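You operate a simulated robot arm through the tools that you are given. There is no shell and no other tool. Be economical: measure what you need, move in short steps, check, and stop when the job is done.

You run a simulated robot arm. Do the job below in one go: nothing can be reset, and whatever is moved stays where it is left.

JOB
Dip the beige wafer cup in the berry pan and stand it on the teal mat.
Fine: dip its rim; the lid goes back on the pan; no sprinkles or crumbs on it; leave the red switch. Set down upright: what you pick out.

Only the result counts: the job must be done as asked and must still hold three seconds after the hand-in. Knocking over, shifting, dropping, spilling or breaking anything else fails it. Lids that push on must go on centred and level and be pressed home; caps that screw on are set level and turned clockwise until they are tight.

ROBOT AND FRAMES
A 6-joint arm with a two-finger parallel gripper, fixed in place. Base frame: the origin is at the foot of the arm, x ahead of it, y to its left, z up. Lengths are in m, angles in degrees, forces in N, time in s.
With the tool pointing down near the work surface it reaches from about 0.36 to 0.76 m from the base axis. Its first joint turns from -66.0 to 66.0 degrees. Payload 2.45 kg.
The TCP is the grasp point between the finger pads, 0.024 m short of the fingertips. In the tool frame z runs along the fingers and y along their closing line. The gripper opens to 0.068 m. The fingers are 0.017 m wide and 0.01 m thick; the gripper's body (0.04 by 0.07 m) begins 0.041 m behind the TCP.
Orientation is that of the tool frame in the base frame, as a unit quaternion [x, y, z, w]. With the fingers straight down and closing along the base's y, the tool's x points along the base's -x, its y along +y and its z along -z.

CONTROLS
- The arm moves only by the tool drive_tool. Its argument "plan" is one flat list of numbers, 7 for each row, row after row: the turn, a rotation vector about the tool's x, y, z in degrees, then the shift along the tool's x, y, z in m, then the opening, from 0 (shut) to 1 (fully open). In form: [rx, ry, rz, tx, ty, tz, jaw, rx, ry, rz, tx, ty, tz, jaw, ...]. A call has 1 to 20 rows; each row shifts and turns the commanded pose from where the row before left it, along the tool's axes as they then stand. A row lasts 0.2 s, in which the tool goes at most 0.05 m and 8.6 degrees; a call with a longer step from one row to the next is refused whole, and so is a gripper value outside its range. Where a pose cannot be reached the arm comes as near as it can. A force on the tool above 40 N (or 10 N above the force at the start of the call, whichever is more), or a blocked arm, ends the call early, and 0.2 s more pass. Each finger travels about 0.108 m/s and halts on what it meets, pressing with about 30 N; the grip force reading is that of the motor and also rises with nothing between the fingers. The clock runs only during rows and for 0.2 s after the last one: add rows that do not move to give the fingers time. It gives the time, the measured TCP pose, the force on the tool (base axes), the opening and the grip force at its end, in the units of the frame above (readings bear some noise), with the torque about the TCP (base axes, N m) and any sound that the robot's microphone picked up.
- Cameras (640 x 400 px; columns grow to the right, rows downward): "scene" is fixed at [0.1627, 0.4205, 1.4448]; the picture's right is [-0.75, -0.66, 0.00], its down [-0.49, 0.55, -0.68] and it looks along [0.45, -0.51, -0.73] (base axes); focal length 324 px, centre (320, 200). "wrist" rides on the gripper at [0.084, 0.011, -0.075] in the tool frame; the picture's right is [-0.13, 0.99, 0.00], its down [-0.60, -0.08, -0.79] and it looks along [-0.79, -0.10, 0.61] (tool axes); focal length 251 px, centre (320, 200). There is no depth. A picture from a camera that has moved, and an enlarged one, comes with that camera's place and axes in the base frame and with its lens.
- camera(camera): a new picture of that camera. No time passes.
- inspect(camera, box): a new picture of the part [left, top, right, bottom] of that camera's present view, enlarged. No time passes.
- job_done(): hands the job in; it is judged then, once.

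Go step by step. Nothing tells you positions but the pictures and the camera data: compare them with the known pose of the tool, close in by small moves and look again before you grip or let go. The budget is 120 turns and 76 pictures, counting those below and the enlarged ones. Unless the task says otherwise, let go and move clear before handing in, and close with one line.

The tools are called after "Request:" by a JSON object that holds its "fn" and its "kwargs". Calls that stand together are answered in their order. drive_tool: Moves the arm, as the interface text tells. Its arguments: {"type":"object","properties":{"plan":{"type":"array"}},"required":["plan"]} The other tools are called the same way: camera (camera) takes a picture; inspect (camera, box) takes an enlarged picture of a part of a camera's view; job_done () hands the job in.

At the start:

```text
time: 0.0
ee_pos: [0.4088, -0.1265, 1.1259]
orientation: [0.0, 1.0, 0.0, 0.0]
force: [0.5, 0.0, -0.7]
wrist_torque: [0.03, 0.01, -0.01]
gripper_width: 0.0681
gripper_force: 0.1
```

scene: 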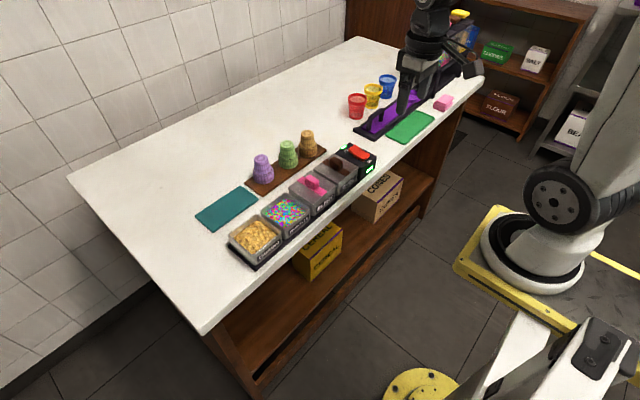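
wrist: 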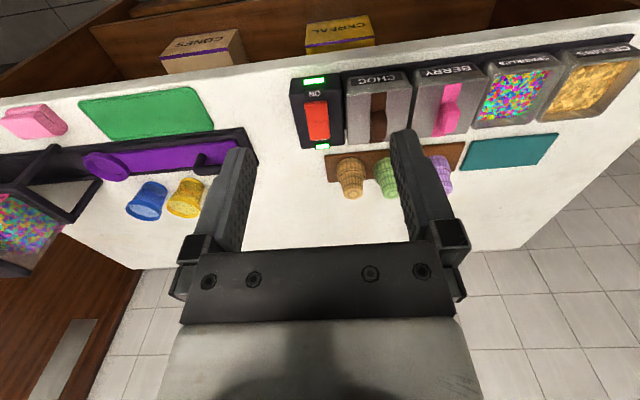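

I see a counter with cups standing on a brown board, a row of pans (switch, choc, berry, sprinkles, crumbs) and a teal mat. I'll enlarge both views to measure.

Request:
{"fn": "inspect", "kwargs": {"camera": "scene", "box": [190, 120, 390, 270]}}

Request:
{"fn": "inspect", "kwargs": {"camera": "wrist", "box": [280, 40, 640, 210]}}

```text
2.67 times, centred on (290, 195) of scene
camera zoom: at [0.1627, 0.4205, 1.4448], right [-0.75, -0.66, 0.0], down [-0.49, 0.55, -0.68], along [0.45, -0.51, -0.73], focal length 865 px, centre (400, 213)
```

zoom: 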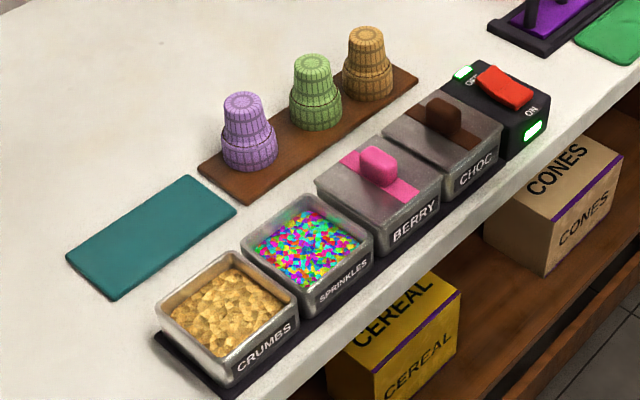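

```text
1.78 times, centred on (460, 125) of wrist
camera zoom: at [0.3261, -0.1153, 1.2009], right [0.13, 0.99, 0.0], down [0.6, -0.08, 0.79], along [0.79, -0.1, -0.61], focal length 447 px, centre (71, 333)
```

zoom: 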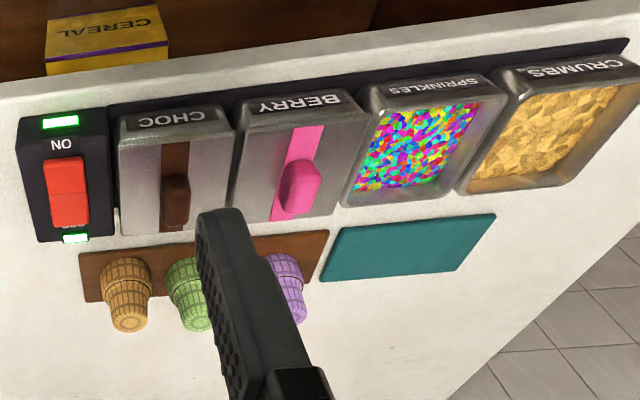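

The counter top is at z≈0.857. I place the berry lid centre at about (0.534, 0.029), lid top at z≈0.91, and the beige wafer cup standing rim-down near (0.665, -0.09). The teal mat covers x 0.64–0.71 and y 0.11–0.25. I'll move above the berry lid and look.

Request:
{"fn": "drive_tool", "kwargs": {"plan": [0, 0, 0, -0.0209, 0.0259, 0.0177, 1, 0, 0, 0, -0.0209, 0.0259, 0.0177, 1, 0, 0, 0, -0.0209, 0.0259, 0.0177, 1, 0, 0, 0, -0.0209, 0.0259, 0.0177, 1, 0, 0, 0, -0.0209, 0.0259, 0.0177, 1, 0, 0, 0, -0.0209, 0.0259, 0.0177, 1, 0, 0, 0, 0, 0, 0, 1]}}

Request:
{"fn": "camera", "kwargs": {"camera": "wrist"}}

Request:
{"fn": "inspect", "kwargs": {"camera": "scene", "box": [240, 110, 400, 220]}}

```text
time: 1.6
ee_pos: [0.5339, 0.0289, 1.02]
orientation: [0.0, 1.0, 0.0, 0.0]
force: [0.2, 0.0, 0.7]
wrist_torque: [0.0, 0.0, 0.0]
gripper_width: 0.0682
gripper_force: 0.1
```

```text
71 pictures are left
camera wrist: at [0.4522, 0.0407, 1.0946], right [0.13, 0.99, 0.0], down [0.6, -0.08, 0.79], along [0.79, -0.1, -0.61], focal length 251 px, centre (320, 200)
```

wrist: 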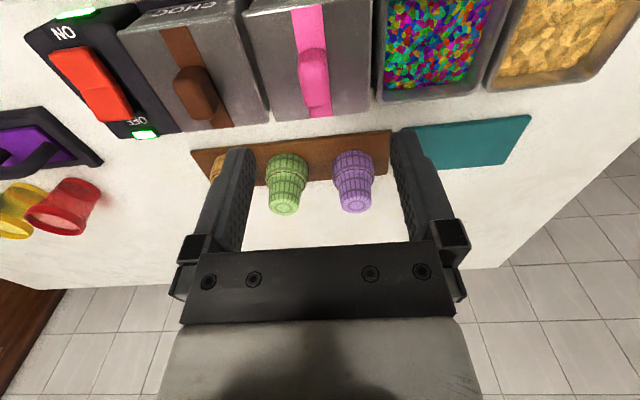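

```text
3.64 times, centred on (320, 165) of scene
camera zoom: at [0.1627, 0.4205, 1.4448], right [-0.75, -0.66, 0.0], down [-0.49, 0.55, -0.68], along [0.45, -0.51, -0.73], focal length 1180 px, centre (320, 327)
```

zoom: 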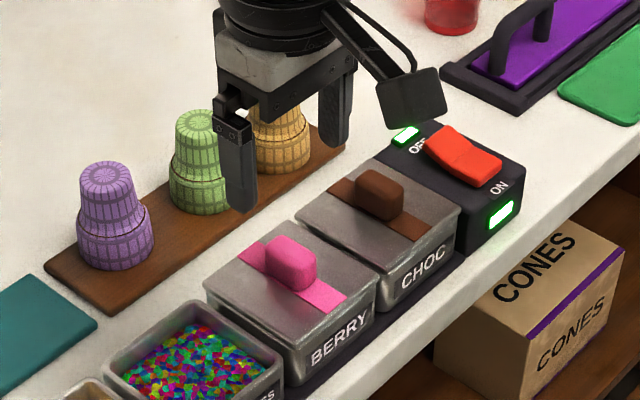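

The knob's long side runs along x, centred at about (0.534, 0.027) with its top at z≈0.934. I'll half-close the jaws, descend and look.

Request:
{"fn": "drive_tool", "kwargs": {"plan": [0, 0, 0, 0, -0.001, 0.02, 0.6, 0, 0, 0, 0, -0.001, 0.02, 0.6, 0, 0, 0, 0, 0, 0.015, 0.6, 0, 0, 0, 0, 0, 0, 0.6]}}

Request:
{"fn": "camera", "kwargs": {"camera": "wrist"}}

Request:
{"fn": "inspect", "kwargs": {"camera": "scene", "box": [260, 130, 360, 200]}}

```text
time: 2.6
ee_pos: [0.535, 0.0273, 0.9652]
orientation: [0.0, 1.0, 0.001, -0.001]
force: [-0.1, -0.7, 0.6]
wrist_torque: [-0.03, -0.02, 0.0]
gripper_width: 0.041
gripper_force: 0.1
```

```text
69 pictures are left
camera wrist: at [0.4511, 0.0382, 1.0393], right [0.13, 0.99, 0.0], down [0.6, -0.08, 0.79], along [0.79, -0.1, -0.61], focal length 251 px, centre (320, 200)
```

wrist: 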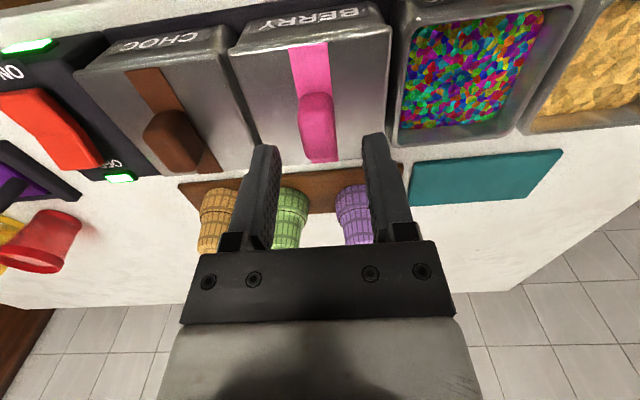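

```text
5.71 times, centred on (310, 165) of scene
camera zoom: at [0.1627, 0.4205, 1.4448], right [-0.75, -0.66, 0.0], down [-0.49, 0.55, -0.68], along [0.45, -0.51, -0.73], focal length 1854 px, centre (377, 400)
```

zoom: 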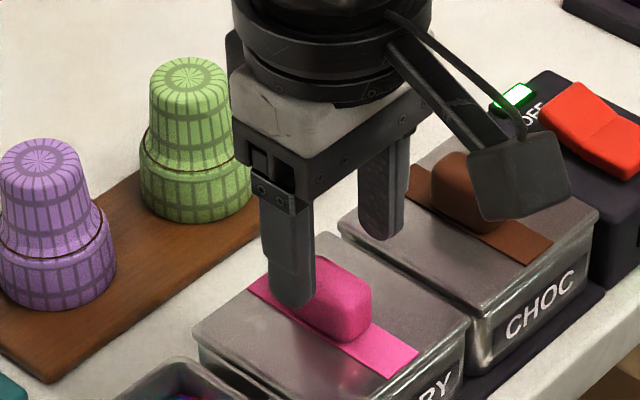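

The fingers straddle the knob well. I'll lower to just above the lid surface and grip.

Request:
{"fn": "drive_tool", "kwargs": {"plan": [0, 0, 0, 0, 0, 0.012, 0.6, 0, 0, 0, 0, 0, 0.01, 0.6, 0, 0, 0, 0, 0, 0.004, 0.6, 0, 0, 0, 0, 0, 0, 0.6]}}

Request:
{"fn": "camera", "kwargs": {"camera": "wrist"}}

Request:
{"fn": "inspect", "kwargs": {"camera": "scene", "box": [260, 130, 360, 200]}}

```text
time: 3.6
ee_pos: [0.5344, 0.026, 0.9383]
orientation: [0.0, 1.0, 0.0, 0.001]
force: [0.1, 0.7, -0.1]
wrist_torque: [0.04, 0.0, -0.01]
gripper_width: 0.0408
gripper_force: 0.0
```

```text
67 pictures are left
camera wrist: at [0.4516, 0.0385, 1.0135], right [0.13, 0.99, 0.0], down [0.6, -0.08, 0.79], along [0.79, -0.1, -0.61], focal length 251 px, centre (320, 200)
```

wrist: 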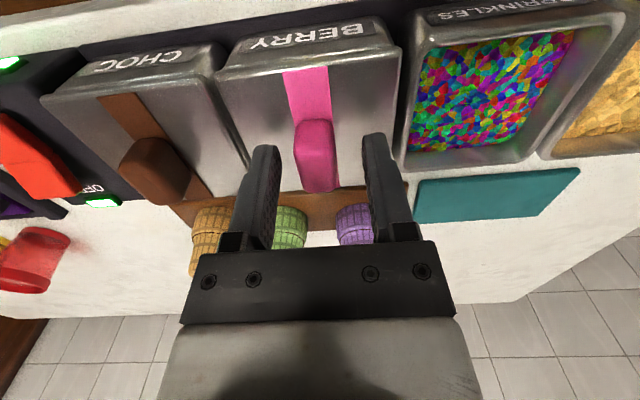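

```text
5.71 times, centred on (310, 165) of scene
camera zoom: at [0.1627, 0.4205, 1.4448], right [-0.75, -0.66, 0.0], down [-0.49, 0.55, -0.68], along [0.45, -0.51, -0.73], focal length 1854 px, centre (377, 400)
```

zoom: 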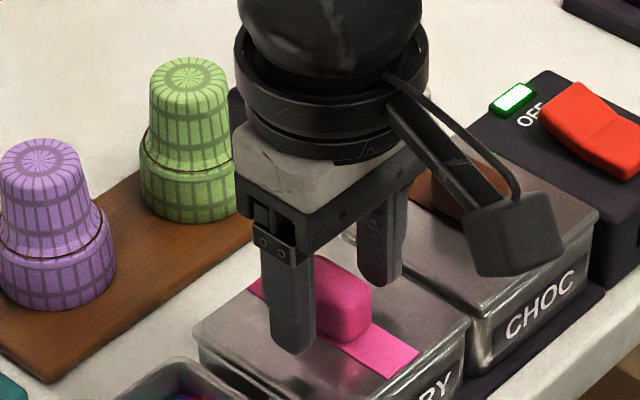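

The tips are about 5 mm above the lid and centred on the knob. Gripping now, then a small test lift.

Request:
{"fn": "drive_tool", "kwargs": {"plan": [0, 0, 0, 0, 0, 0.001, 0.3, 0, 0, 0, 0, 0, 0, 0, 0, 0, 0, 0, 0, 0, 0, 0, 0, 0, 0, 0, 0, 0]}}

```text
time: 4.6
ee_pos: [0.5354, 0.0247, 0.9376]
orientation: [0.0, 1.0, 0.0, 0.0]
force: [-1.5, -30.9, 9.5]
wrist_torque: [-0.56, 0.04, 0.01]
gripper_width: 0.0192
gripper_force: 30.3
```

Gripped, but a side load of −31 N in y says the knob sits a bit further to −y. I'll ease the tool that way to release it.

Request:
{"fn": "drive_tool", "kwargs": {"plan": [0, 0, 0, 0, -0.001, 0, 0, 0, 0, 0, 0, 0, 0, 0]}}

```text
time: 5.2
ee_pos: [0.5343, 0.0257, 0.9381]
orientation: [-0.001, 1.0, 0.0, 0.001]
force: [1.0, -25.8, 8.6]
wrist_torque: [-0.49, 0.07, 0.04]
gripper_width: 0.019
gripper_force: 29.8
```

Stiffness is about 5 N/mm, so I'll keep relieving in small steps.

Request:
{"fn": "drive_tool", "kwargs": {"plan": [0, 0, 0, 0, -0.002, 0, 0, 0, 0, 0, 0, -0.001, 0, 0, 0, 0, 0, 0, 0, 0, 0]}}

```text
time: 6.0
ee_pos: [0.5338, 0.0243, 0.9384]
orientation: [-0.001, 1.0, 0.001, 0.001]
force: [-0.4, 10.8, 7.3]
wrist_torque: [0.23, -0.03, 0.01]
gripper_width: 0.019
gripper_force: 30.1
```

Slight overshoot. I'll back off 0.8 mm and lift the lid slowly.

Request:
{"fn": "drive_tool", "kwargs": {"plan": [0, 0, 0, 0, 0.0008, 0, 0, 0, 0, 0, 0, 0, -0.001, 0, 0, 0, 0, 0, 0, -0.002, 0, 0, 0, 0, 0, 0, -0.004, 0, 0, 0, 0, 0, 0, -0.008, 0, 0, 0, 0, 0, 0, 0, 0]}}

Request:
{"fn": "inspect", "kwargs": {"camera": "scene", "box": [260, 130, 360, 200]}}

```text
time: 7.4
ee_pos: [0.5329, 0.0247, 0.9529]
orientation: [0.0, 1.0, -0.001, 0.0]
force: [-0.1, 0.4, -0.4]
wrist_torque: [0.0, 0.0, -0.04]
gripper_width: 0.0192
gripper_force: 29.7
heard: snap
```

```text
5.71 times, centred on (310, 165) of scene
camera zoom: at [0.1627, 0.4205, 1.4448], right [-0.75, -0.66, 0.0], down [-0.49, 0.55, -0.68], along [0.45, -0.51, -0.73], focal length 1854 px, centre (377, 400)
```

zoom: 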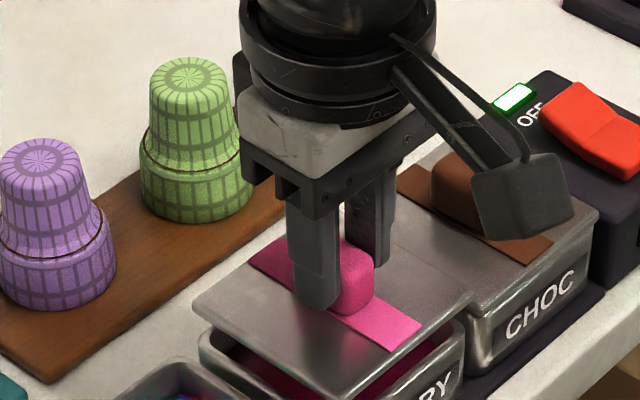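

The lid snapped off cleanly. The seated grip pose was (0.5342, 0.0237, 0.9377). I'll carry it to the bare counter left of the mat, near (0.62, 0.33).

Request:
{"fn": "drive_tool", "kwargs": {"plan": [0, 0, 0, 0, 0, -0.02, 0, 0, 0, 0, 0, 0, -0.03, 0, 0, 0, 0, 0, 0, -0.03, 0, 0, 0, 0, -0.0108, 0.0383, 0, 0, 0, 0, 0, -0.0108, 0.0383, 0, 0, 0, 0, 0, -0.0108, 0.0383, 0, 0, 0, 0, 0, -0.0108, 0.0383, 0, 0, 0, 0, 0, -0.0108, 0.0383, 0, 0, 0, 0, 0, -0.0108, 0.0383, 0, 0, 0, 0, 0, -0.0108, 0.0383, 0, 0, 0, 0, 0, -0.0108, 0.0383, 0, 0, 0, 0, 0, 0, 0, 0.03, 0, 0, 0, 0, 0, 0, 0.03, 0, 0, 0, 0, 0, 0, 0.025, 0, 0, 0, 0, 0, 0, 0, 0]}}

Request:
{"fn": "camera", "kwargs": {"camera": "scene"}}

Request:
{"fn": "camera", "kwargs": {"camera": "wrist"}}

```text
time: 10.6
ee_pos: [0.6198, 0.3303, 0.9484]
orientation: [0.0, 1.0, 0.0, 0.0]
force: [-0.3, -0.3, -0.1]
wrist_torque: [0.02, 0.01, -0.01]
gripper_width: 0.0188
gripper_force: 29.3
```

```text
64 pictures are left
```

scene: 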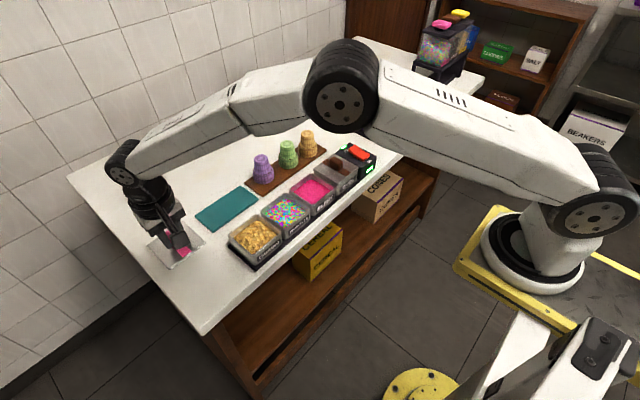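

```text
63 pictures are left
camera wrist: at [0.5379, 0.3415, 1.0226], right [0.13, 0.99, 0.0], down [0.6, -0.08, 0.79], along [0.79, -0.1, -0.61], focal length 251 px, centre (320, 200)
```

wrist: 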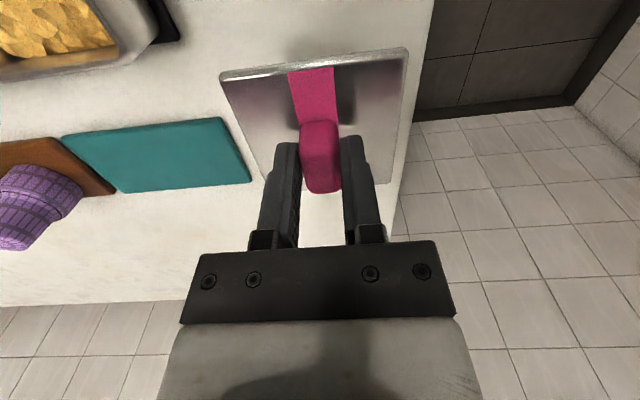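

The spot is clear, with about 3 cm to the counter edge. I'll shift 1 cm inward and lower until contact.

Request:
{"fn": "drive_tool", "kwargs": {"plan": [0, 0, 0, 0, -0.01, 0.015, 0, 0, 0, 0, 0, 0, 0.015, 0, 0, 0, 0, 0, 0, 0.01, 0, 0, 0, 0, 0, 0, 0, 0]}}

Request:
{"fn": "inspect", "kwargs": {"camera": "scene", "box": [130, 200, 250, 280]}}

```text
time: 11.6
ee_pos: [0.6213, 0.3201, 0.9071]
orientation: [0.0, 1.0, 0.0, 0.0]
force: [-0.6, -0.1, -0.1]
wrist_torque: [0.02, -0.01, -0.01]
gripper_width: 0.0189
gripper_force: 29.9
```

```text
5.00 times, centred on (190, 240) of scene
camera zoom: at [0.1627, 0.4205, 1.4448], right [-0.75, -0.66, 0.0], down [-0.49, 0.55, -0.68], along [0.45, -0.51, -0.73], focal length 1622 px, centre (970, 0)
```

zoom: 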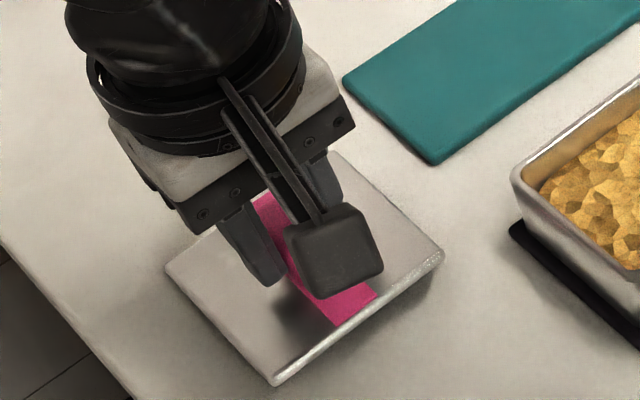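

Request:
{"fn": "drive_tool", "kwargs": {"plan": [0, 0, 0, 0, 0, 0.006, 0, 0, 0, 0, 0, 0, 0.004, 0, 0, 0, 0, 0, 0, 0.002, 0, 0, 0, 0, 0, 0, 0, 0]}}

```text
time: 12.6
ee_pos: [0.621, 0.3198, 0.8967]
orientation: [0.0, 1.0, 0.0, 0.0]
force: [-4.8, -3.6, 15.4]
wrist_torque: [-0.12, 0.27, 0.02]
gripper_width: 0.0193
gripper_force: 29.3
```

Contact with the counter at z≈0.897. Easing 1 mm up and releasing.

Request:
{"fn": "drive_tool", "kwargs": {"plan": [0, 0, 0, 0, 0, -0.001, 0, 0, 0, 0, 0, 0, 0, 0.2, 0, 0, 0, 0, 0, 0, 0.6, 0, 0, 0, 0, 0, 0, 0.6, 0, 0, 0, 0, 0, -0.02, 0.6, 0, 0, 0, 0, 0, -0.03, 0.6, 0, 0, 0, 0, 0, -0.04, 0.6, 0, 0, 0, 0, 0, 0, 0.6]}}

Request:
{"fn": "camera", "kwargs": {"camera": "wrist"}}

Request:
{"fn": "inspect", "kwargs": {"camera": "scene", "box": [230, 120, 390, 220]}}

Request:
{"fn": "inspect", "kwargs": {"camera": "scene", "box": [130, 200, 250, 280]}}

```text
time: 14.4
ee_pos: [0.6211, 0.3197, 0.9872]
orientation: [0.0, 1.0, 0.0, 0.0]
force: [-0.1, -0.5, 0.1]
wrist_torque: [0.01, -0.03, 0.0]
gripper_width: 0.0407
gripper_force: 0.1
```

```text
61 pictures are left
camera wrist: at [0.539, 0.331, 1.0622], right [0.13, 0.99, 0.0], down [0.6, -0.08, 0.79], along [0.79, -0.1, -0.61], focal length 251 px, centre (320, 200)
```

wrist: 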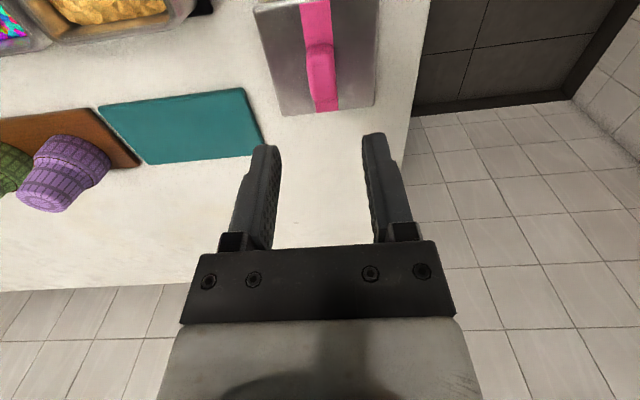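

```text
4.00 times, centred on (310, 170) of scene
camera zoom: at [0.1627, 0.4205, 1.4448], right [-0.75, -0.66, 0.0], down [-0.49, 0.55, -0.68], along [0.45, -0.51, -0.73], focal length 1298 px, centre (360, 320)
```

zoom: 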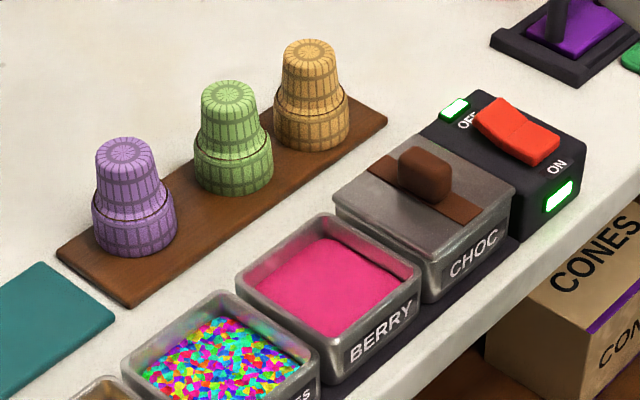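

```text
5.00 times, centred on (190, 240) of scene
camera zoom: at [0.1627, 0.4205, 1.4448], right [-0.75, -0.66, 0.0], down [-0.49, 0.55, -0.68], along [0.45, -0.51, -0.73], focal length 1622 px, centre (970, 0)
```

zoom: 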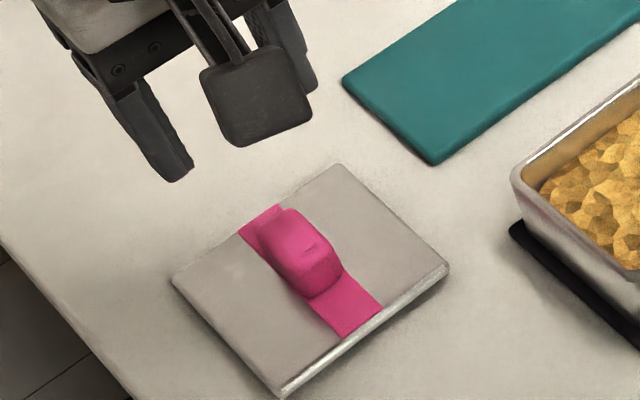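

The lid rests flat and the open berry pan is visible. I now put the beige cup at about (0.669, -0.100), with its top at z≈0.929 and a narrow part about 0.036–0.042 wide. Moving above it.

Request:
{"fn": "drive_tool", "kwargs": {"plan": [0, 0, 0, 0, 0, -0.04, 0.9, 0, 0, 0, -0.0048, -0.042, 0, 0.9, 0, 0, 0, -0.0048, -0.042, 0, 0.9, 0, 0, 0, -0.0048, -0.042, 0, 0.9, 0, 0, 0, -0.0048, -0.042, 0, 0.9, 0, 0, 0, -0.0048, -0.042, 0, 0.9, 0, 0, 0, -0.0048, -0.042, 0, 0.9, 0, 0, 0, -0.0048, -0.042, 0, 0.9, 0, 0, 0, -0.0048, -0.042, 0, 0.9, 0, 0, 0, -0.0048, -0.042, 0, 0.9, 0, 0, 0, -0.0048, -0.042, 0, 0.9, 0, 0, 0, 0, 0, 0.035, 0.9, 0, 0, 0, 0, 0, 0, 0.9]}}

Request:
{"fn": "camera", "kwargs": {"camera": "wrist"}}

Request:
{"fn": "inspect", "kwargs": {"camera": "scene", "box": [260, 90, 360, 170]}}

```text
time: 17.2
ee_pos: [0.668, -0.0997, 0.9912]
orientation: [0.0, 1.0, -0.001, 0.0]
force: [0.1, -0.2, -0.7]
wrist_torque: [0.01, 0.0, 0.0]
gripper_width: 0.061
gripper_force: 0.1
```

```text
58 pictures are left
camera wrist: at [0.5866, -0.0891, 1.0656], right [0.13, 0.99, 0.0], down [0.6, -0.08, 0.79], along [0.79, -0.1, -0.61], focal length 251 px, centre (320, 200)
```

wrist: 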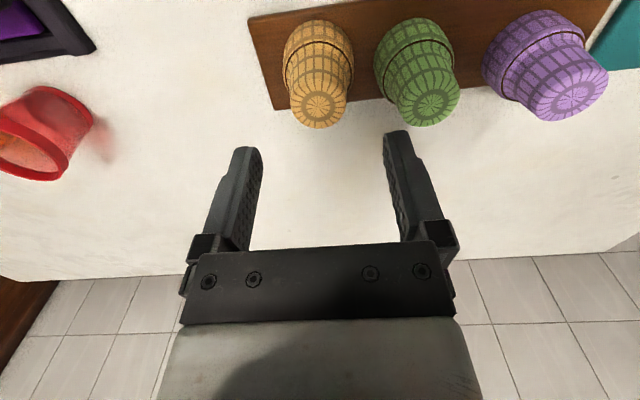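

```text
5.00 times, centred on (310, 130) of scene
camera zoom: at [0.1627, 0.4205, 1.4448], right [-0.75, -0.66, 0.0], down [-0.49, 0.55, -0.68], along [0.45, -0.51, -0.73], focal length 1622 px, centre (370, 550)
```

zoom: 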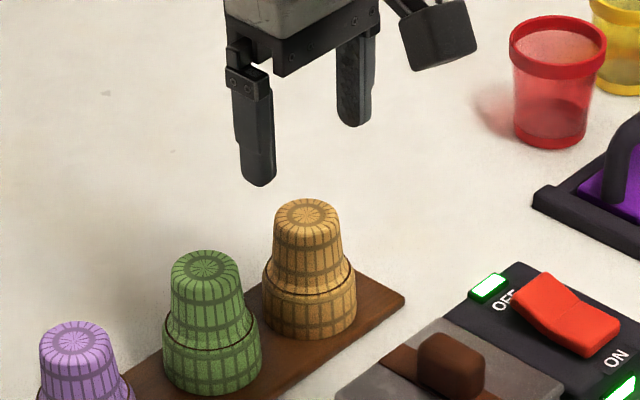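

Both views agree on cup top at about (0.673, -0.102). I'll align and descend to just above it, then look again.

Request:
{"fn": "drive_tool", "kwargs": {"plan": [0, 0, 0, -0.005, -0.003, 0.015, 0.9, 0, 0, 0, 0, 0, 0.014, 0.9, 0, 0, 0, 0, 0, 0, 0.9]}}

Request:
{"fn": "camera", "kwargs": {"camera": "wrist"}}

Request:
{"fn": "inspect", "kwargs": {"camera": "scene", "box": [260, 90, 360, 170]}}

```text
time: 18.0
ee_pos: [0.6737, -0.1034, 0.9616]
orientation: [0.0, 1.0, 0.0, 0.0]
force: [0.2, 0.0, 0.3]
wrist_torque: [0.02, -0.03, -0.01]
gripper_width: 0.0609
gripper_force: 0.0
```

```text
56 pictures are left
camera wrist: at [0.5911, -0.0915, 1.0367], right [0.13, 0.99, 0.0], down [0.6, -0.08, 0.79], along [0.79, -0.1, -0.61], focal length 251 px, centre (320, 200)
```

wrist: 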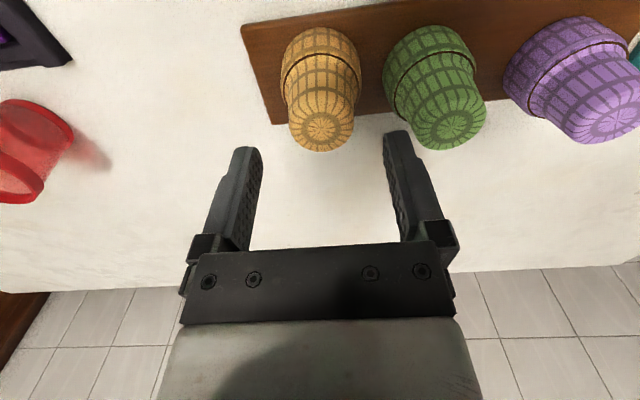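

```text
5.00 times, centred on (310, 130) of scene
camera zoom: at [0.1627, 0.4205, 1.4448], right [-0.75, -0.66, 0.0], down [-0.49, 0.55, -0.68], along [0.45, -0.51, -0.73], focal length 1622 px, centre (370, 550)
```

zoom: 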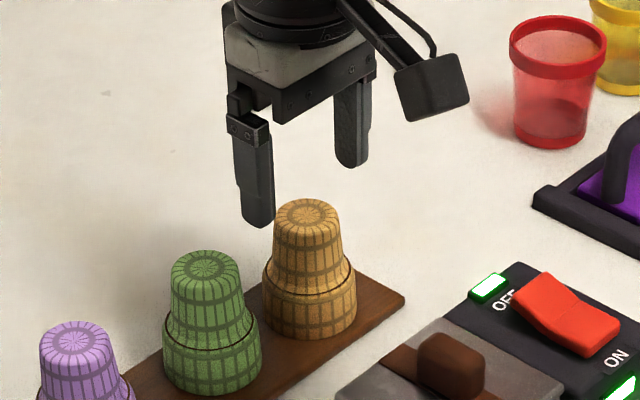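

Slight correction of (−2, +2) mm, then I'll lower around the narrow part in small steps.

Request:
{"fn": "drive_tool", "kwargs": {"plan": [0, 0, 0, 0.002, 0.002, 0.01, 0.9, 0, 0, 0, 0, 0, 0.01, 0.9, 0, 0, 0, 0, 0, 0.008, 0.9, 0, 0, 0, 0, 0, 0, 0.9]}}

Request:
{"fn": "camera", "kwargs": {"camera": "wrist"}}

Request:
{"fn": "inspect", "kwargs": {"camera": "scene", "box": [260, 90, 360, 170]}}

```text
time: 19.0
ee_pos: [0.6718, -0.1011, 0.9354]
orientation: [0.0, 1.0, 0.001, 0.0]
force: [-0.5, 0.7, 0.2]
wrist_torque: [-0.01, -0.05, 0.01]
gripper_width: 0.0612
gripper_force: 0.1
```

```text
54 pictures are left
camera wrist: at [0.5889, -0.0896, 1.0094], right [0.13, 0.99, 0.0], down [0.6, -0.08, 0.79], along [0.79, -0.1, -0.61], focal length 251 px, centre (320, 200)
```

wrist: 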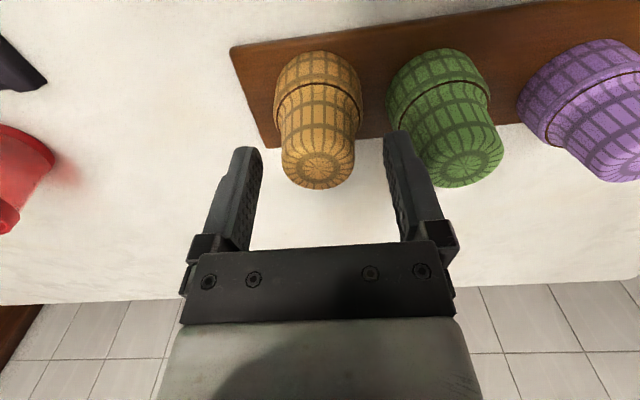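

```text
5.00 times, centred on (310, 130) of scene
camera zoom: at [0.1627, 0.4205, 1.4448], right [-0.75, -0.66, 0.0], down [-0.49, 0.55, -0.68], along [0.45, -0.51, -0.73], focal length 1622 px, centre (370, 550)
```

zoom: 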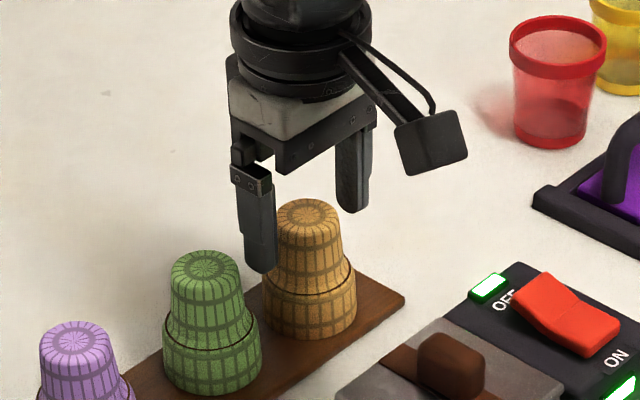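

Aligned. Lowering another 12 mm (tips above the seam, which is at z≈0.887) and closing gently.

Request:
{"fn": "drive_tool", "kwargs": {"plan": [0, 0, 0, 0, 0, 0.008, 0.9, 0, 0, 0, 0, 0, 0.004, 0.9, 0, 0, 0, 0, 0, 0, 0.75, 0, 0, 0, 0, 0, 0, 0.6, 0, 0, 0, 0, 0, 0, 0.45, 0, 0, 0, 0, 0, 0, 0.45]}}

```text
time: 20.4
ee_pos: [0.6728, -0.1, 0.9231]
orientation: [0.001, 1.0, 0.0, 0.001]
force: [0.1, -0.1, 0.8]
wrist_torque: [-0.01, 0.05, -0.04]
gripper_width: 0.0364
gripper_force: 14.0
```

It's held at 36 mm with a gentle 14 N, which should suit a fragile wafer. Lifting slowly and checking.

Request:
{"fn": "drive_tool", "kwargs": {"plan": [0, 0, 0, 0, 0, -0.003, 0.45, 0, 0, 0, 0, 0, -0.01, 0.45, 0, 0, 0, 0, 0, -0.02, 0.45, 0, 0, 0, 0, 0, -0.025, 0.45, 0, 0, 0, 0, 0, 0, 0.45]}}

Request:
{"fn": "camera", "kwargs": {"camera": "wrist"}}

Request:
{"fn": "inspect", "kwargs": {"camera": "scene", "box": [250, 90, 370, 180]}}

```text
time: 21.6
ee_pos: [0.6705, -0.1006, 0.9804]
orientation: [0.0, 1.0, 0.0, 0.0]
force: [0.7, 0.3, -0.7]
wrist_torque: [-0.01, -0.02, 0.01]
gripper_width: 0.0368
gripper_force: 14.3
```

```text
52 pictures are left
camera wrist: at [0.5885, -0.0897, 1.0559], right [0.13, 0.99, 0.0], down [0.6, -0.08, 0.79], along [0.79, -0.1, -0.61], focal length 251 px, centre (320, 200)
```

wrist: 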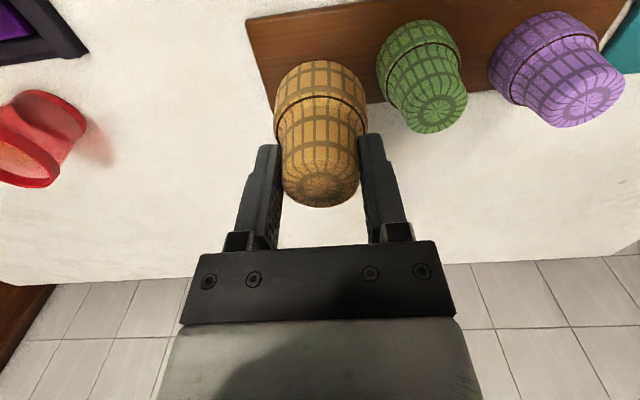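

```text
4.44 times, centred on (310, 135) of scene
camera zoom: at [0.1627, 0.4205, 1.4448], right [-0.75, -0.66, 0.0], down [-0.49, 0.55, -0.68], along [0.45, -0.51, -0.73], focal length 1442 px, centre (364, 489)
```

zoom: 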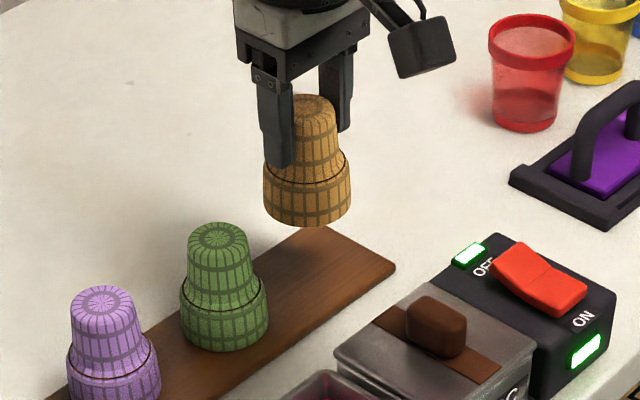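

Cup held straight. Next I raise it and carry it over the open berry pan, centred at about (0.534, 0.024), staying high.

Request:
{"fn": "drive_tool", "kwargs": {"plan": [0, 0, 0, 0, 0, -0.04, 0.45, 0, 0, 0, 0.02726, 0.0248, 0, 0.45, 0, 0, 0, 0.02726, 0.0248, 0, 0.45, 0, 0, 0, 0.02726, 0.0248, 0, 0.45, 0, 0, 0, 0.02726, 0.0248, 0, 0.45, 0, 0, 0, 0.02726, 0.0248, 0, 0.45, 0, 0, 0, 0, 0, 0.02, 0.45, 0, 0, 0, 0, 0, 0, 0.45]}}

Request:
{"fn": "camera", "kwargs": {"camera": "wrist"}}

Request:
{"fn": "inspect", "kwargs": {"camera": "scene", "box": [260, 120, 360, 220]}}

```text
time: 23.4
ee_pos: [0.5335, 0.0235, 1.0012]
orientation: [-0.001, 1.0, 0.0, -0.001]
force: [-0.2, -0.6, -0.4]
wrist_torque: [0.01, -0.01, 0.02]
gripper_width: 0.0365
gripper_force: 13.9
```

```text
50 pictures are left
camera wrist: at [0.452, 0.0342, 1.0754], right [0.13, 0.99, 0.0], down [0.6, -0.08, 0.79], along [0.79, -0.1, -0.61], focal length 251 px, centre (320, 200)
```

wrist: 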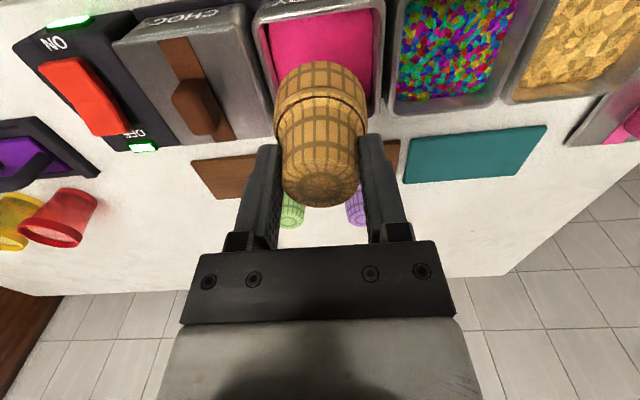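

```text
4.00 times, centred on (310, 170) of scene
camera zoom: at [0.1627, 0.4205, 1.4448], right [-0.75, -0.66, 0.0], down [-0.49, 0.55, -0.68], along [0.45, -0.51, -0.73], focal length 1298 px, centre (360, 320)
```

zoom: 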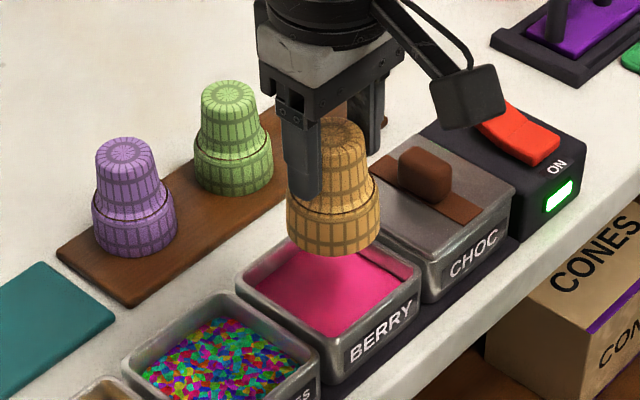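

The cup is over the pan. I'll lower until its rim is just above the pan's edge and check centring.

Request:
{"fn": "drive_tool", "kwargs": {"plan": [0, 0, 0, 0, 0, 0.014, 0.45, 0, 0, 0, 0, 0, 0.01, 0.45, 0, 0, 0, 0, 0, 0, 0.45]}}

Request:
{"fn": "inspect", "kwargs": {"camera": "wrist", "box": [200, 0, 460, 160]}}

Request:
{"fn": "inspect", "kwargs": {"camera": "scene", "box": [270, 150, 350, 220]}}

```text
time: 24.2
ee_pos: [0.5328, 0.0239, 0.977]
orientation: [0.0, 1.0, 0.0, -0.001]
force: [0.6, -0.2, 0.2]
wrist_torque: [-0.02, -0.01, 0.01]
gripper_width: 0.0366
gripper_force: 14.0
```

```text
2.46 times, centred on (330, 80) of wrist
camera zoom: at [0.4517, 0.0341, 1.0516], right [0.13, 0.99, 0.0], down [0.6, -0.08, 0.79], along [0.79, -0.1, -0.61], focal length 619 px, centre (295, 495)
```

zoom: 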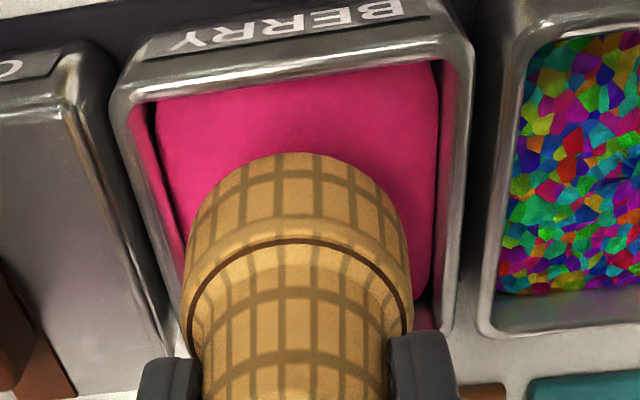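

```text
5.71 times, centred on (310, 185) of scene
camera zoom: at [0.1627, 0.4205, 1.4448], right [-0.75, -0.66, 0.0], down [-0.49, 0.55, -0.68], along [0.45, -0.51, -0.73], focal length 1854 px, centre (377, 286)
```

zoom: 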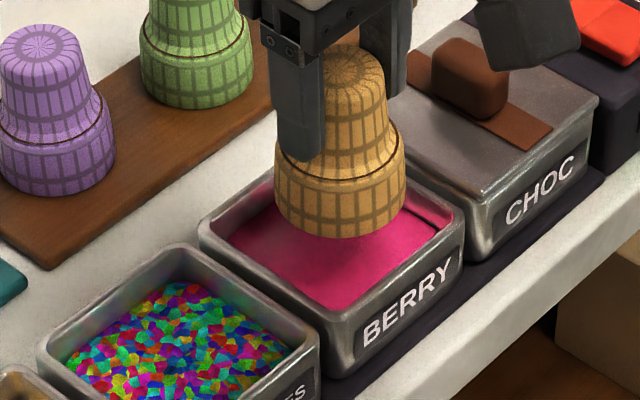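

Centred within about 2 mm, with roughly 9 mm clear all round. Lowering toward the berry coating while watching the depth.

Request:
{"fn": "drive_tool", "kwargs": {"plan": [0, 0, 0, 0, 0, 0.012, 0.45, 0, 0, 0, 0, 0, 0.012, 0.45, 0, 0, 0, 0, 0, 0.008, 0.45, 0, 0, 0, 0, 0, 0, 0.45]}}

Request:
{"fn": "inspect", "kwargs": {"camera": "scene", "box": [270, 150, 350, 220]}}

Request:
{"fn": "inspect", "kwargs": {"camera": "wrist", "box": [200, 0, 460, 160]}}

```text
time: 25.2
ee_pos: [0.5354, 0.0228, 0.9445]
orientation: [0.0, 1.0, 0.001, -0.001]
force: [0.1, -0.4, -0.8]
wrist_torque: [0.02, 0.02, 0.0]
gripper_width: 0.0363
gripper_force: 14.3
```

```text
5.71 times, centred on (310, 185) of scene
camera zoom: at [0.1627, 0.4205, 1.4448], right [-0.75, -0.66, 0.0], down [-0.49, 0.55, -0.68], along [0.45, -0.51, -0.73], focal length 1854 px, centre (377, 286)
```

zoom: 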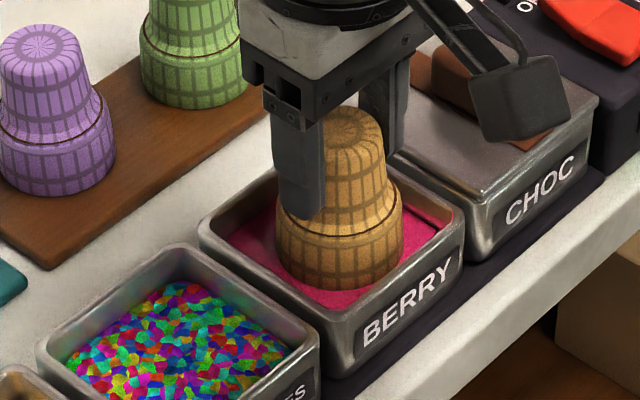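

```text
2.46 times, centred on (330, 80) of wrist
camera zoom: at [0.4527, 0.0339, 1.0193], right [0.13, 0.99, 0.0], down [0.6, -0.08, 0.79], along [0.79, -0.1, -0.61], focal length 619 px, centre (295, 495)
```

zoom: 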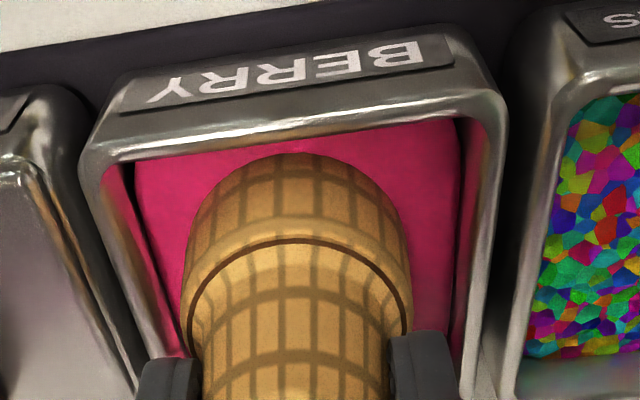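

The rim is still just above or at the surface. Lowering 6 mm more.

Request:
{"fn": "drive_tool", "kwargs": {"plan": [0, 0, 0, 0, 0, 0.006, 0.45, 0, 0, 0, 0, 0, 0, 0.45]}}

Request:
{"fn": "inspect", "kwargs": {"camera": "scene", "box": [270, 150, 350, 220]}}

```text
time: 25.8
ee_pos: [0.5348, 0.0224, 0.9375]
orientation: [0.0, 1.0, 0.0, 0.0]
force: [-0.5, -1.2, -0.2]
wrist_torque: [-0.01, 0.01, 0.02]
gripper_width: 0.0364
gripper_force: 13.6
```

```text
5.71 times, centred on (310, 185) of scene
camera zoom: at [0.1627, 0.4205, 1.4448], right [-0.75, -0.66, 0.0], down [-0.49, 0.55, -0.68], along [0.45, -0.51, -0.73], focal length 1854 px, centre (377, 286)
```

zoom: 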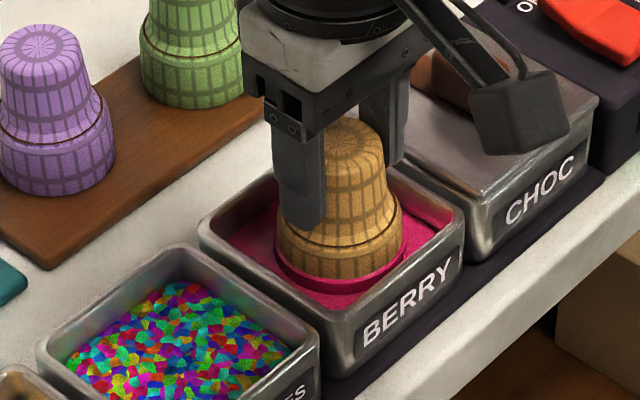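

A pink coated band is showing. 3 mm more with a short dwell, then a slow lift.

Request:
{"fn": "drive_tool", "kwargs": {"plan": [0, 0, 0, 0, 0, 0.003, 0.45, 0, 0, 0, 0, 0, 0, 0.45, 0, 0, 0, 0, 0, 0, 0.45, 0, 0, 0, 0, 0, 0, 0.45, 0, 0, 0, 0, 0, -0.005, 0.45, 0, 0, 0, 0, 0, -0.01, 0.45, 0, 0, 0, 0, 0, -0.015, 0.45, 0, 0, 0, 0, 0, 0, 0.45]}}

Request:
{"fn": "inspect", "kwargs": {"camera": "scene", "box": [270, 150, 350, 220]}}

```text
time: 27.6
ee_pos: [0.5352, 0.0235, 0.9649]
orientation: [0.0, 1.0, 0.0, 0.0]
force: [-0.4, 0.7, -0.2]
wrist_torque: [0.0, -0.05, 0.01]
gripper_width: 0.0364
gripper_force: 13.7
```

```text
5.71 times, centred on (310, 185) of scene
camera zoom: at [0.1627, 0.4205, 1.4448], right [-0.75, -0.66, 0.0], down [-0.49, 0.55, -0.68], along [0.45, -0.51, -0.73], focal length 1854 px, centre (377, 286)
```

zoom: 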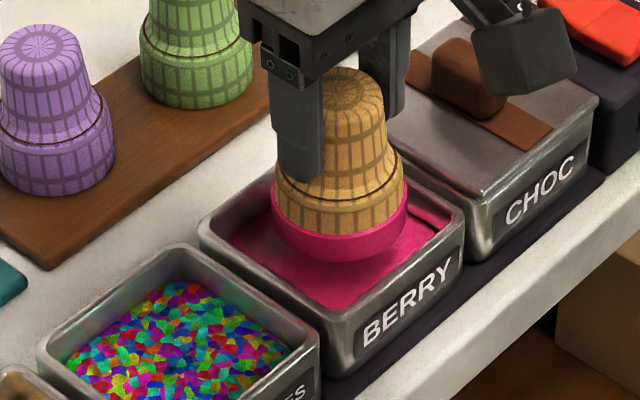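

A clean pink band now covers the rim. I'll pause to drain, then carry the cup through the gap at x≈0.605, between pans and board, to the mat centre at (0.675, 0.178).

Request:
{"fn": "drive_tool", "kwargs": {"plan": [0, 0, 0, 0, 0, 0, 0.45, 0, 0, 0, 0, 0, 0, 0.45, 0, 0, 0, 0, 0, 0, 0.45, 0, 0, 0, 0, 0, 0, 0.45, 0, 0, 0, 0, 0, 0, 0.45, 0, 0, 0, 0, 0, -0.03, 0.45, 0, 0, 0, 0, 0, -0.025, 0.45, 0, 0, 0, -0.0354, 0, 0, 0.45, 0, 0, 0, -0.0354, 0, 0, 0.45, 0, 0, 0, 0, 0.0386, 0, 0.45, 0, 0, 0, 0, 0.0386, 0, 0.45, 0, 0, 0, 0, 0.0386, 0, 0.45, 0, 0, 0, 0, 0.0386, 0, 0.45, 0, 0, 0, -0.035, 0, 0, 0.45, 0, 0, 0, -0.035, 0, 0, 0.45, 0, 0, 0, 0, 0, 0.035, 0.45, 0, 0, 0, 0, 0, 0.03, 0.45, 0, 0, 0, 0, 0, 0, 0.45]}}

Request:
{"fn": "camera", "kwargs": {"camera": "wrist"}}

Request:
{"fn": "inspect", "kwargs": {"camera": "scene", "box": [180, 130, 300, 240]}}

```text
time: 31.4
ee_pos: [0.6755, 0.1779, 0.9562]
orientation: [0.0, 1.0, 0.0, 0.0]
force: [-0.3, 0.4, -0.4]
wrist_torque: [0.01, -0.02, 0.02]
gripper_width: 0.0366
gripper_force: 14.1
```

```text
42 pictures are left
camera wrist: at [0.593, 0.1887, 1.0307], right [0.13, 0.99, 0.0], down [0.6, -0.08, 0.79], along [0.79, -0.1, -0.61], focal length 251 px, centre (320, 200)
```

wrist: 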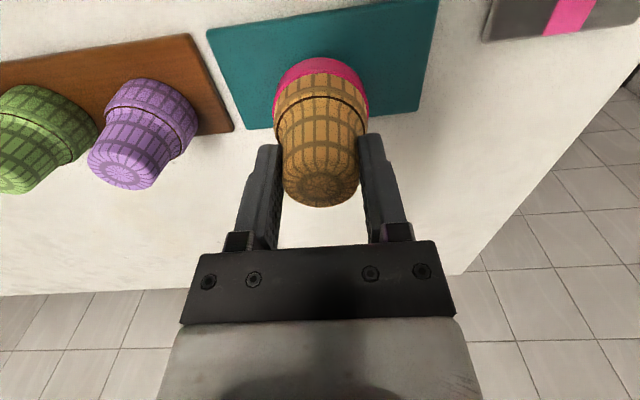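

```text
3.64 times, centred on (240, 185) of scene
camera zoom: at [0.1627, 0.4205, 1.4448], right [-0.75, -0.66, 0.0], down [-0.49, 0.55, -0.68], along [0.45, -0.51, -0.73], focal length 1180 px, centre (611, 254)
```

zoom: 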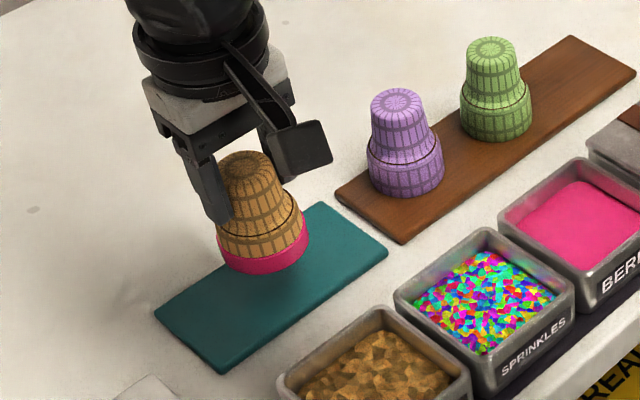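

Landing point lies at the mat centre. Lowering with a contact check.

Request:
{"fn": "drive_tool", "kwargs": {"plan": [0, 0, 0, 0, 0, 0.015, 0.45, 0, 0, 0, 0, 0, 0.015, 0.45, 0, 0, 0, 0, 0, 0.004, 0.45, 0, 0, 0, 0, 0, 0.002, 0.45, 0, 0, 0, 0, 0, 0, 0.45]}}

```text
time: 32.6
ee_pos: [0.6772, 0.1775, 0.9217]
orientation: [0.0, 1.0, 0.002, 0.003]
force: [-2.0, -0.5, 15.4]
wrist_torque: [-0.04, -0.03, -0.02]
gripper_width: 0.0367
gripper_force: 13.8
```

Contact at about z=0.921. Backing off slightly to unload, then checking.

Request:
{"fn": "drive_tool", "kwargs": {"plan": [0, 0, 0, 0, 0, -0.001, 0.45, 0, 0, 0, 0, 0, 0, 0.45]}}

Request:
{"fn": "inspect", "kwargs": {"camera": "scene", "box": [200, 150, 280, 220]}}

```text
time: 33.2
ee_pos: [0.6761, 0.1793, 0.922]
orientation: [0.0, 1.0, 0.0, 0.002]
force: [4.5, 0.8, 11.4]
wrist_torque: [0.07, -0.43, 0.0]
gripper_width: 0.0365
gripper_force: 14.0
```

```text
5.71 times, centred on (240, 185) of scene
camera zoom: at [0.1626, 0.4205, 1.4448], right [-0.75, -0.66, 0.0], down [-0.49, 0.55, -0.68], along [0.45, -0.51, -0.73], focal length 1854 px, centre (777, 286)
```

zoom: 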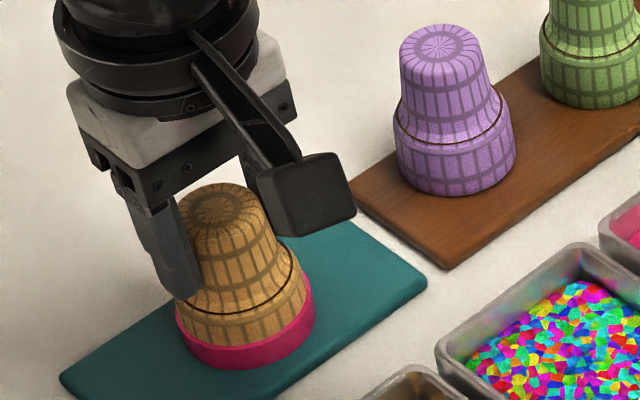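

Still 11 N down. One more small unload, then release and retreat straight up.

Request:
{"fn": "drive_tool", "kwargs": {"plan": [0, 0, 0, 0, 0, -0.0015, 0.45, 0, 0, 0, 0, 0, 0, 0.45]}}

```text
time: 33.8
ee_pos: [0.6746, 0.1778, 0.9211]
orientation: [0.0, 1.0, -0.001, -0.002]
force: [2.2, 1.3, 4.5]
wrist_torque: [0.06, -0.17, 0.02]
gripper_width: 0.0368
gripper_force: 14.4
```

Request:
{"fn": "drive_tool", "kwargs": {"plan": [0, 0, 0, 0, 0, -0.0006, 0.45, 0, 0, 0, 0, 0, 0, 0.55, 0, 0, 0, 0, 0, 0, 0.7, 0, 0, 0, 0, 0, 0, 0.9, 0, 0, 0, 0, 0, 0, 0.9, 0, 0, 0, 0, 0, -0.01, 0.9, 0, 0, 0, 0, 0, -0.03, 0.9, 0, 0, 0, 0, 0, -0.04, 0.9, 0, 0, 0, 0, 0, 0, 0.9]}}

Request:
{"fn": "camera", "kwargs": {"camera": "wrist"}}

Request:
{"fn": "inspect", "kwargs": {"camera": "scene", "box": [140, 150, 260, 270]}}

```text
time: 35.8
ee_pos: [0.6753, 0.1781, 1.0037]
orientation: [0.001, 1.0, 0.0, 0.0]
force: [0.2, -0.9, -0.1]
wrist_torque: [0.02, 0.0, 0.02]
gripper_width: 0.0613
gripper_force: 0.0
```

```text
39 pictures are left
camera wrist: at [0.5925, 0.1893, 1.0785], right [0.13, 0.99, 0.0], down [0.6, -0.08, 0.79], along [0.79, -0.1, -0.61], focal length 251 px, centre (320, 200)
```

wrist: 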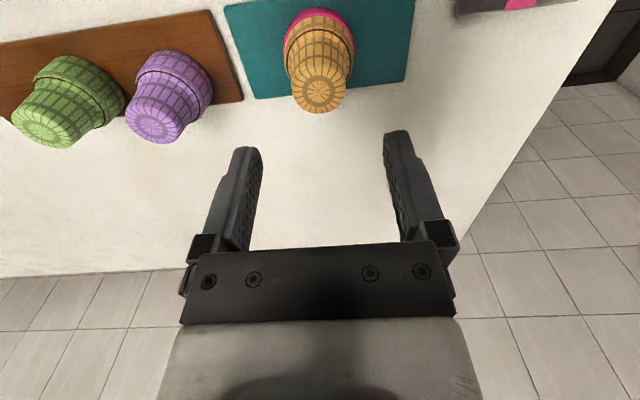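

```text
3.33 times, centred on (200, 210) of scene
camera zoom: at [0.1627, 0.4205, 1.4448], right [-0.75, -0.66, 0.0], down [-0.49, 0.55, -0.68], along [0.45, -0.51, -0.73], focal length 1081 px, centre (720, 167)
```

zoom: 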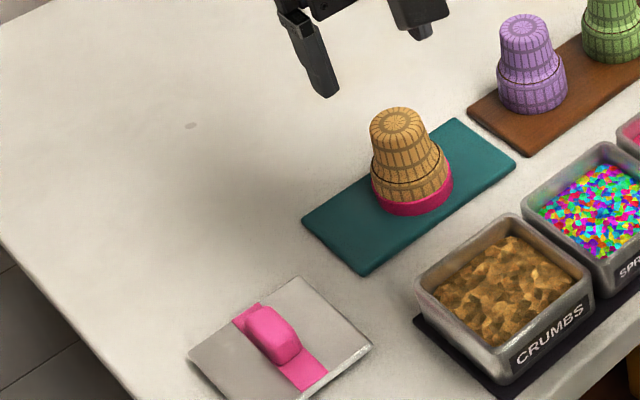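

The cup stands level at the mat centre. Now to fetch the lid: back over it at (0.6206, 0.3201) and look before gripping.

Request:
{"fn": "drive_tool", "kwargs": {"plan": [0, 0, 0, 0.0139, 0.03565, 0, 0.9, 0, 0, 0, 0.0139, 0.03565, 0, 0.6, 0, 0, 0, 0.0139, 0.03565, 0, 0.6, 0, 0, 0, 0.0138, 0.03565, 0, 0.6, 0, 0, 0, 0, 0, 0.04, 0.6, 0, 0, 0, 0, 0, 0.035, 0.6, 0, 0, 0, 0, 0, 0, 0.6]}}

Request:
{"fn": "camera", "kwargs": {"camera": "wrist"}}

```text
time: 37.4
ee_pos: [0.621, 0.321, 0.9269]
orientation: [0.0, 1.0, 0.0, 0.0]
force: [0.1, -0.2, 1.1]
wrist_torque: [0.01, 0.05, -0.02]
gripper_width: 0.0411
gripper_force: 0.1
```

```text
37 pictures are left
camera wrist: at [0.538, 0.3313, 1.0026], right [0.13, 0.99, 0.0], down [0.6, -0.08, 0.79], along [0.79, -0.1, -0.61], focal length 251 px, centre (320, 200)
```

wrist: 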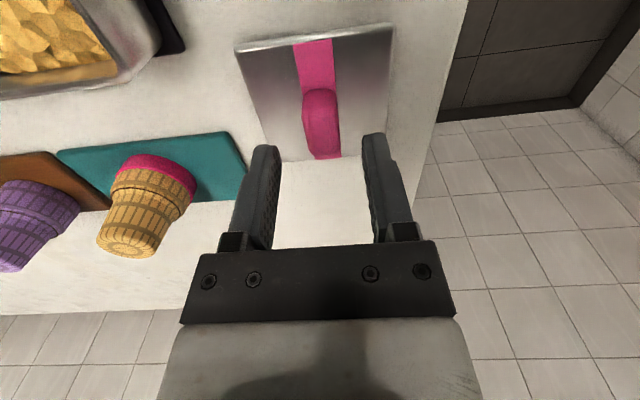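

Aligned. Lowering to the same grip height and closing.

Request:
{"fn": "drive_tool", "kwargs": {"plan": [0, 0, 0, 0, 0, 0.015, 0.6, 0, 0, 0, 0, 0, 0.012, 0.6, 0, 0, 0, 0, 0, 0.004, 0.6, 0, 0, 0, 0, 0, 0, 0.35, 0, 0, 0, 0, 0, 0, 0.1, 0, 0, 0, 0, 0, 0, 0, 0, 0, 0, 0, 0, 0, 0]}}

```text
time: 39.0
ee_pos: [0.6216, 0.3197, 0.8976]
orientation: [0.0, 1.0, 0.001, 0.001]
force: [-0.5, -0.3, 0.1]
wrist_torque: [0.01, -0.02, 0.05]
gripper_width: 0.019
gripper_force: 30.0
```

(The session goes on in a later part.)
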